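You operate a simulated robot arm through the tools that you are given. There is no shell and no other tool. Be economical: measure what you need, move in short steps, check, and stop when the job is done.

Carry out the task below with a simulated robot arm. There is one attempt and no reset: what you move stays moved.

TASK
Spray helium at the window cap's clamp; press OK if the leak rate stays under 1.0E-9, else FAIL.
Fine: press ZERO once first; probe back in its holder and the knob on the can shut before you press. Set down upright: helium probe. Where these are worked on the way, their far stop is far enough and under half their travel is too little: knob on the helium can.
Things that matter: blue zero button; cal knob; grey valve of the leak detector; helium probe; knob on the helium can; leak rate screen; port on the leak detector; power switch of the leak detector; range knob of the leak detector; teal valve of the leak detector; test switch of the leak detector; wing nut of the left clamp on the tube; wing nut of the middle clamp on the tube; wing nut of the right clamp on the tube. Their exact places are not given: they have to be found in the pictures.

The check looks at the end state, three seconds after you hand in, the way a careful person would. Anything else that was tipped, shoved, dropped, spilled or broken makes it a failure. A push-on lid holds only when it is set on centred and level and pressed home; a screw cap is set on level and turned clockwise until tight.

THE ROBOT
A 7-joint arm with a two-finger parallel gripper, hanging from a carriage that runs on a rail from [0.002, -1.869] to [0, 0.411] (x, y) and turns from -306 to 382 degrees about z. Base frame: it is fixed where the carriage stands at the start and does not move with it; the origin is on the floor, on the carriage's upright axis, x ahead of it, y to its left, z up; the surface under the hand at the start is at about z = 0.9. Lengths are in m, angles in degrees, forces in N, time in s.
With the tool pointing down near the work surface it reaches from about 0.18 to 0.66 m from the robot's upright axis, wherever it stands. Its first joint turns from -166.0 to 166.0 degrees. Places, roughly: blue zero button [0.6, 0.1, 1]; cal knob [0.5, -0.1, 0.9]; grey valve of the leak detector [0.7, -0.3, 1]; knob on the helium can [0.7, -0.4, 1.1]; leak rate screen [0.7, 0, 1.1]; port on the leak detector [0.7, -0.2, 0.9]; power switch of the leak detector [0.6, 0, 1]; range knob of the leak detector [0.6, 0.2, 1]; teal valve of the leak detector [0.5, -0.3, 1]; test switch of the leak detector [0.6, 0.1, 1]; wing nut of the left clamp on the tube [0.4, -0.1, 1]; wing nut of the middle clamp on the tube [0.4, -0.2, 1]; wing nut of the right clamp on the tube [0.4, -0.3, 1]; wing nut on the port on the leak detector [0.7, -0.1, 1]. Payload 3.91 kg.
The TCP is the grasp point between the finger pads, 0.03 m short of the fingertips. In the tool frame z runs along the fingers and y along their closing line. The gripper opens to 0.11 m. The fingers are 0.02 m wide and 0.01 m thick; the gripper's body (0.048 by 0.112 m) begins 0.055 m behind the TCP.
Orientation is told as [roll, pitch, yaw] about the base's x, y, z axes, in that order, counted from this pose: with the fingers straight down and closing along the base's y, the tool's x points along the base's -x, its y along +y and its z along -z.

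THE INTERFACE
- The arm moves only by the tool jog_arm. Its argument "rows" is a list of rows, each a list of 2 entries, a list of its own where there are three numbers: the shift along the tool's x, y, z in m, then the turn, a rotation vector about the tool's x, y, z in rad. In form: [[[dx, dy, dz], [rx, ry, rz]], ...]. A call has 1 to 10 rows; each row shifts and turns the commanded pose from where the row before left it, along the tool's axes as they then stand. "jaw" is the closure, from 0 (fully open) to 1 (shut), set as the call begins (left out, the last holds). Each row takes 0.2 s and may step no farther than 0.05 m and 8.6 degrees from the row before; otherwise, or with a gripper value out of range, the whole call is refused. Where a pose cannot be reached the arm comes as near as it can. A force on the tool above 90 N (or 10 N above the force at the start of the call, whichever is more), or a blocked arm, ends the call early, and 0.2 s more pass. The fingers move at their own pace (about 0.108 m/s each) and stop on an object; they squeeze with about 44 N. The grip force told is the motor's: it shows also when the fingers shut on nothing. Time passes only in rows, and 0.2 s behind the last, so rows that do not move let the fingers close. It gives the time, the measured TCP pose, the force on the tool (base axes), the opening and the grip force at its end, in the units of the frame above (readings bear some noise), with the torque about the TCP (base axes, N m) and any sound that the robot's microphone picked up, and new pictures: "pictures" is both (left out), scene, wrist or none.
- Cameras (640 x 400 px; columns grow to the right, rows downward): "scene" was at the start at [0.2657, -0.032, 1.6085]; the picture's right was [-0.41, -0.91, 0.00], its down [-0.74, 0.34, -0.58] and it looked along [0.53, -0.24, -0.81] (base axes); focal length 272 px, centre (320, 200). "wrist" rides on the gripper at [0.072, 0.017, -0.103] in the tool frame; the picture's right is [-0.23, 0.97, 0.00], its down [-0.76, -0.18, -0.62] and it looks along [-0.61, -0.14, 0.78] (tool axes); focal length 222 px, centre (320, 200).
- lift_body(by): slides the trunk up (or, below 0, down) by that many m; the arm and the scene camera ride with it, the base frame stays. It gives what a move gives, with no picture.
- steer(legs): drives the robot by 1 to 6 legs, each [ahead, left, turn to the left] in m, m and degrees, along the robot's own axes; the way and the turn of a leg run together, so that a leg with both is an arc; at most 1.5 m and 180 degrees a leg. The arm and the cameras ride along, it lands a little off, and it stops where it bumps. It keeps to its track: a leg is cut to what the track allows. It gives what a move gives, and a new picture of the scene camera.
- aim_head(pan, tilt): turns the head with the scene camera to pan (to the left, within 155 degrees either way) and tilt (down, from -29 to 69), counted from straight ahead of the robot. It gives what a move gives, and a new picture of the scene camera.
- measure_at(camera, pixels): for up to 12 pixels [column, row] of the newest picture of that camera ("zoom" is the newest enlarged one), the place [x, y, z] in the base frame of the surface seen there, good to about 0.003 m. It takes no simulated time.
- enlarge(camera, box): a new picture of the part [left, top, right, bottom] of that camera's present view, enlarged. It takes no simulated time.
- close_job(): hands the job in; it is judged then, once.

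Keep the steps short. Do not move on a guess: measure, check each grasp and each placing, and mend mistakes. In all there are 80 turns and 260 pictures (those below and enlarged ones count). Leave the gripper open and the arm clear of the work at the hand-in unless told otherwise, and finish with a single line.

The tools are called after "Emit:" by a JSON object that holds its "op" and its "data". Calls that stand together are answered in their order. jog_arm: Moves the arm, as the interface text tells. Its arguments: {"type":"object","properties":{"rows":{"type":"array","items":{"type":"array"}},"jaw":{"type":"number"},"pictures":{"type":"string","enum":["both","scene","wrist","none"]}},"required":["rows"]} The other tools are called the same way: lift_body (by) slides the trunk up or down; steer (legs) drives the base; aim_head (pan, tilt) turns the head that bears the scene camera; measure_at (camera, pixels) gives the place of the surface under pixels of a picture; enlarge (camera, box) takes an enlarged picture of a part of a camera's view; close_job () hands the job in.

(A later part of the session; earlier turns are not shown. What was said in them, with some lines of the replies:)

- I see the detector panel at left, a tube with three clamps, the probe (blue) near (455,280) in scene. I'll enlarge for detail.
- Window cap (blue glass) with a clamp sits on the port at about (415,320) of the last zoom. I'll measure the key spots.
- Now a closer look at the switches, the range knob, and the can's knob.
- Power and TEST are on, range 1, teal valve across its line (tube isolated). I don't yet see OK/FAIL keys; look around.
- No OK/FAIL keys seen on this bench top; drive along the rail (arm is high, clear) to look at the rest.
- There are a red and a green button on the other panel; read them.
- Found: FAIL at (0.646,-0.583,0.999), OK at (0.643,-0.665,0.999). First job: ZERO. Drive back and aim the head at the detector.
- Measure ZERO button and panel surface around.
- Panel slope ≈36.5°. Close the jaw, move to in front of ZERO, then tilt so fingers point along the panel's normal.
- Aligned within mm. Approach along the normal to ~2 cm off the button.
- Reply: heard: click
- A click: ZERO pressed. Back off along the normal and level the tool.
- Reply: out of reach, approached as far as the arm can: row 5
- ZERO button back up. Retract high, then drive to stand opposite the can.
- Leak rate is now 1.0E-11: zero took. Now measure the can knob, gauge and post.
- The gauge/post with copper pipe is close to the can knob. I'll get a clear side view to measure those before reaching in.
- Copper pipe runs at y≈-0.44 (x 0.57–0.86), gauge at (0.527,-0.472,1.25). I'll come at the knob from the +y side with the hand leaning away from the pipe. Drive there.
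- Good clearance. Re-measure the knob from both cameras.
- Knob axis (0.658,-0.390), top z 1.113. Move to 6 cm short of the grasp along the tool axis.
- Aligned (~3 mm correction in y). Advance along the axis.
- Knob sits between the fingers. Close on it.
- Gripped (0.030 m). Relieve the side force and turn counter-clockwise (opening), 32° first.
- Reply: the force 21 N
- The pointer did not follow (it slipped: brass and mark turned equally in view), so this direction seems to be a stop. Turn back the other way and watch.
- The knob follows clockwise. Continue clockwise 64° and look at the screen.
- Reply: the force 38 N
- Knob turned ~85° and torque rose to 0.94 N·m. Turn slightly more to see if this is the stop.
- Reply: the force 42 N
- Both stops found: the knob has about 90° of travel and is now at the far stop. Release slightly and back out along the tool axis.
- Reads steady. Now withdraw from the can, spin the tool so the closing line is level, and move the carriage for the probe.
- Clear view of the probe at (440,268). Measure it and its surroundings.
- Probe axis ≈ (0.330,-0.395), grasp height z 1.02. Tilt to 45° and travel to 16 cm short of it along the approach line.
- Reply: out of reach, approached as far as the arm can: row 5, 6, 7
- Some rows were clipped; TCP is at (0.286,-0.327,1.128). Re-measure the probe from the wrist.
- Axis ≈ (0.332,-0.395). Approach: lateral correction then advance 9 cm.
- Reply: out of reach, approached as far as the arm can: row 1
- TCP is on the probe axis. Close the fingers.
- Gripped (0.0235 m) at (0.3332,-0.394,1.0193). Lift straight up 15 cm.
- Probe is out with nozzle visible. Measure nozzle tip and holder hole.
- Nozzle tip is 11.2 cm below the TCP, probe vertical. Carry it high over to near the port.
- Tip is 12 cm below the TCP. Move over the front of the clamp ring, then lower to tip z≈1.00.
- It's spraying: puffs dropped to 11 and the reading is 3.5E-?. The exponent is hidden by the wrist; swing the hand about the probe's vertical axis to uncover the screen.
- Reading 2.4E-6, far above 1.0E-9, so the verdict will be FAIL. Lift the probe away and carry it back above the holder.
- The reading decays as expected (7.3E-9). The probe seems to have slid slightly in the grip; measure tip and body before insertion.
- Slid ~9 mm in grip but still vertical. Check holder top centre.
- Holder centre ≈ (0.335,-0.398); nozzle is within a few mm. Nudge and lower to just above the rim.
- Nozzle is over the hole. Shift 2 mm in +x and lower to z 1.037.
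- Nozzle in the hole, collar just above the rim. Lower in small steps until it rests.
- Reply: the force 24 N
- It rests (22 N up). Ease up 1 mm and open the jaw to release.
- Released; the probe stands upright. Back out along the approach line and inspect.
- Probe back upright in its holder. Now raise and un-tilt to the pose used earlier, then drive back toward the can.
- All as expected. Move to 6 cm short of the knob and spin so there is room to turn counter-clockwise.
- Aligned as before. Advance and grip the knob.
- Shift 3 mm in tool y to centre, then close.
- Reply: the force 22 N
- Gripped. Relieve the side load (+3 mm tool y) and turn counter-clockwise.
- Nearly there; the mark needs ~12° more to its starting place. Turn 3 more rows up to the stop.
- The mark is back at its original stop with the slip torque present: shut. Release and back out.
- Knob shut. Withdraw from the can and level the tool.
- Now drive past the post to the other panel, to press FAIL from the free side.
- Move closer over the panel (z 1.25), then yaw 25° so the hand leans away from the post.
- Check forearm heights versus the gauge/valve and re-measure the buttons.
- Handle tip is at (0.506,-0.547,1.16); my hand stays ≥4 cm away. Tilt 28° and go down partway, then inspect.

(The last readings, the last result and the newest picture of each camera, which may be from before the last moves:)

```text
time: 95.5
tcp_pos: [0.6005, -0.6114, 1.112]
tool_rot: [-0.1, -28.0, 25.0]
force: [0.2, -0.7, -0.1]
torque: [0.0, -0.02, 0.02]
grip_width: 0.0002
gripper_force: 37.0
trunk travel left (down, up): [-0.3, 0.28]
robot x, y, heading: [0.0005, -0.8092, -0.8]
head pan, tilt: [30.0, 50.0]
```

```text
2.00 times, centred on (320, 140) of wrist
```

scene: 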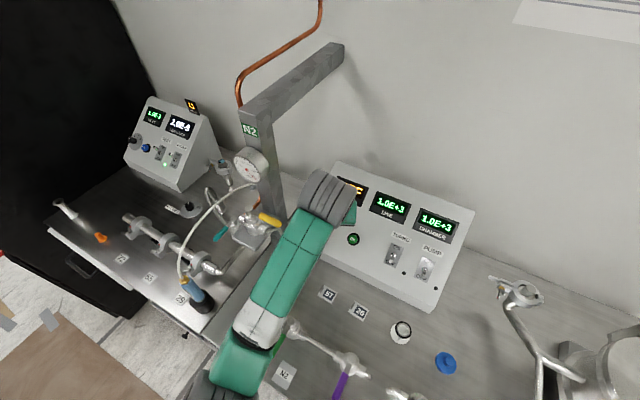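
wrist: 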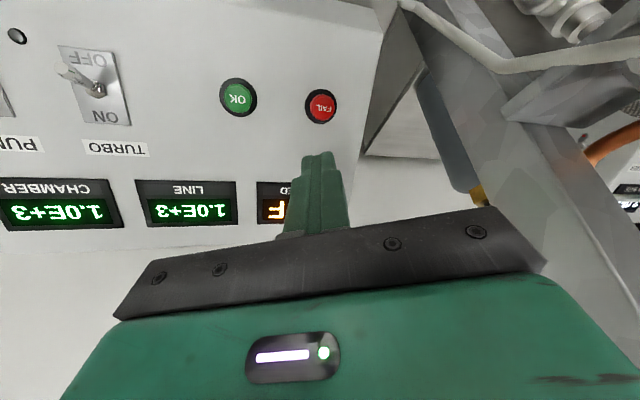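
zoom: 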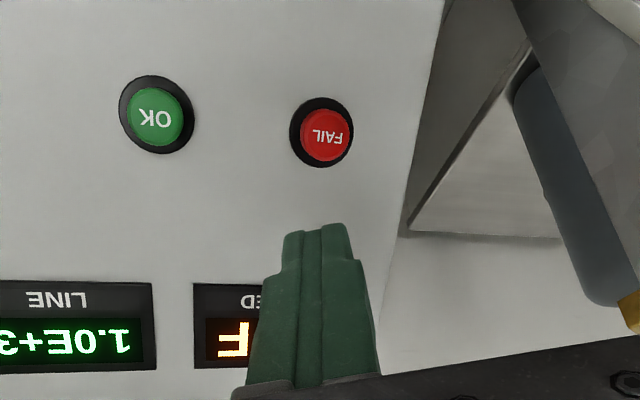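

Good view; measure FAIL again and approach to 2 cm off.

Emit:
{"op": "measure_at", "data": {"camera": "wrist", "pixels": [[321, 106], [322, 102], [325, 108], [317, 108]]}}

Emit:
{"op": "jog_arm", "data": {"rows": [[[0.0084, 0.0041, 0.037], [0, 0, 0]], [[0, 0, 0.037], [0, 0, 0]], [[0, 0, 0], [0, 0, 0]]], "pictures": "wrist"}}

Emit:
{"op": "enlarge", "data": {"camera": "wrist", "box": [240, 60, 400, 200]}}

```text
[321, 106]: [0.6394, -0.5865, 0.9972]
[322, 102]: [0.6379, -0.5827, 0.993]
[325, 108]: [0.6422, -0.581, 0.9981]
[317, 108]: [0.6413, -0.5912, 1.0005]
```

```text
time: 96.3
tcp_pos: [0.6222, -0.5937, 1.0448]
tool_rot: [0.0, -28.0, 25.0]
force: [-0.4, -0.5, 0.8]
torque: [0.01, -0.01, -0.03]
grip_width: 0.0002
gripper_force: 37.6
trunk travel left (down, up): [-0.3, 0.28]
robot x, y, heading: [0.004, -0.81, -0.7]
head pan, tilt: [30.0, 50.0]
```

wrist: 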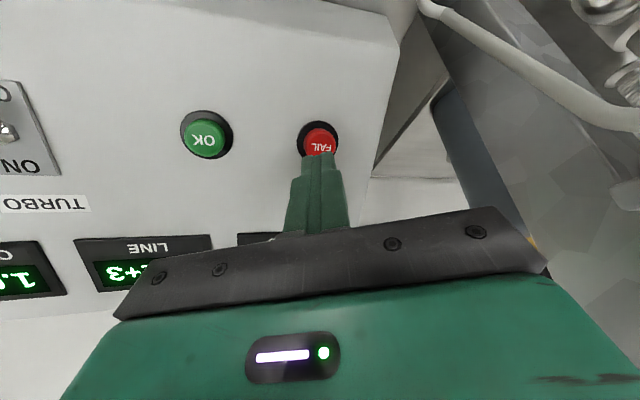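

```text
2.86 times, centred on (320, 130) of wrist
```

zoom: 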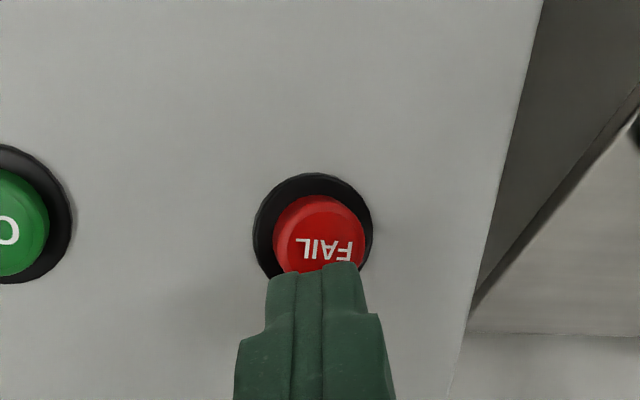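

Shift 3 mm toward the centre and press.

Emit:
{"op": "jog_arm", "data": {"rows": [[[0.003, 0, 0.016], [0, 0, 0]], [[0, 0, 0.004], [0, 0, 0]], [[0, 0, 0.003], [0, 0, 0]], [[0, 0, 0.003], [0, 0, 0]]], "pictures": "wrist"}}

```text
time: 97.3
tcp_pos: [0.631, -0.59, 1.0224]
tool_rot: [0.0, -27.9, 25.0]
force: [-1.3, -1.3, 4.8]
torque: [-0.04, -0.07, -0.07]
grip_width: 0.0002
gripper_force: 37.3
trunk travel left (down, up): [-0.3, 0.28]
robot x, y, heading: [0.0012, -0.8125, -0.6]
head pan, tilt: [30.0, 50.0]
heard: click
```

wrist: 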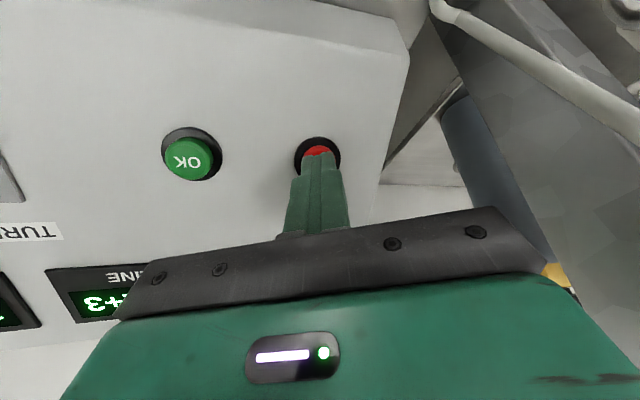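

Click heard: FAIL pressed. Back off along the tool axis, then raise and open the gripper, and check the scene.

Emit:
{"op": "jog_arm", "data": {"rows": [[[0, 0, -0.04], [0, 0, 0]], [[0, 0, -0.045], [0, 0, 0]], [[0, 0, -0.045], [0, 0, 0]], [[0, 0, -0.045], [0, 0, 0]], [[0.01, -0.03, -0.03], [0, 0, 0]], [[0.01, -0.03, -0.03], [0, 0, 0]], [[0.01, -0.03, -0.03], [0, 0, 0]]], "pictures": "none"}}

Emit:
{"op": "jog_arm", "data": {"rows": [[[0, 0, 0], [0, 0, 0]], [[0, 0, 0], [0, 0, 0]]], "jaw": 0}}

Emit:
{"op": "enlarge", "data": {"camera": "scene", "box": [40, 90, 300, 340]}}

```text
time: 98.9
tcp_pos: [0.5298, -0.7327, 1.2388]
tool_rot: [-0.1, -27.9, 25.0]
force: [-0.1, -0.5, -0.4]
torque: [0.02, 0.0, 0.05]
grip_width: 0.0
gripper_force: 37.5
trunk travel left (down, up): [-0.3, 0.28]
robot x, y, heading: [-0.0008, -0.8072, -1.1]
head pan, tilt: [30.0, 50.0]
```

```text
time: 99.5
tcp_pos: [0.5296, -0.7332, 1.239]
tool_rot: [0.1, -28.0, 25.0]
force: [-0.3, -0.4, -0.7]
torque: [0.0, 0.01, -0.06]
grip_width: 0.1101
gripper_force: 0.0
trunk travel left (down, up): [-0.3, 0.28]
robot x, y, heading: [0.0039, -0.812, -0.9]
head pan, tilt: [30.0, 50.0]
```

scene: 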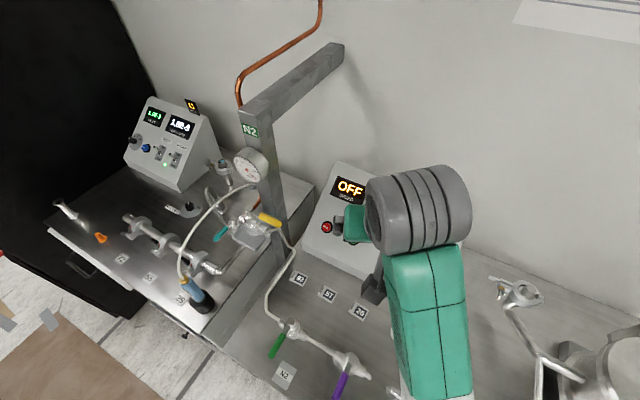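
wrist: 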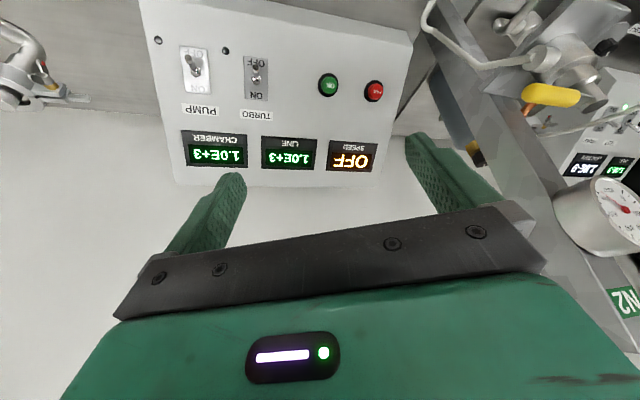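

```text
1.60 times, centred on (170, 215) of scene
```

zoom: 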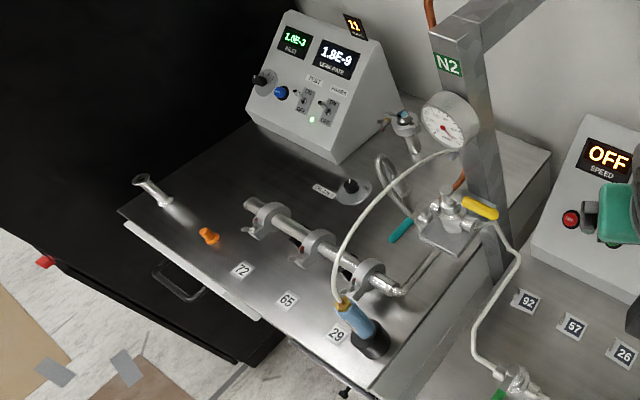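

Nothing on the bench looks out of place: the probe stands upright in its holder, the knob is shut, FAIL has been pressed, and the arm is clear with the gripper open. I'm handing in.

Emit:
{"op": "close_job", "data": {}}

```text
The job is handed in.
```

I pressed FAIL: spraying the window cap's clamp drove the leak rate to 2.4E-6, above the 1.0E-9 limit; ZERO was pressed once first, and the probe was back upright in its holder with the can knob shut before I pressed.
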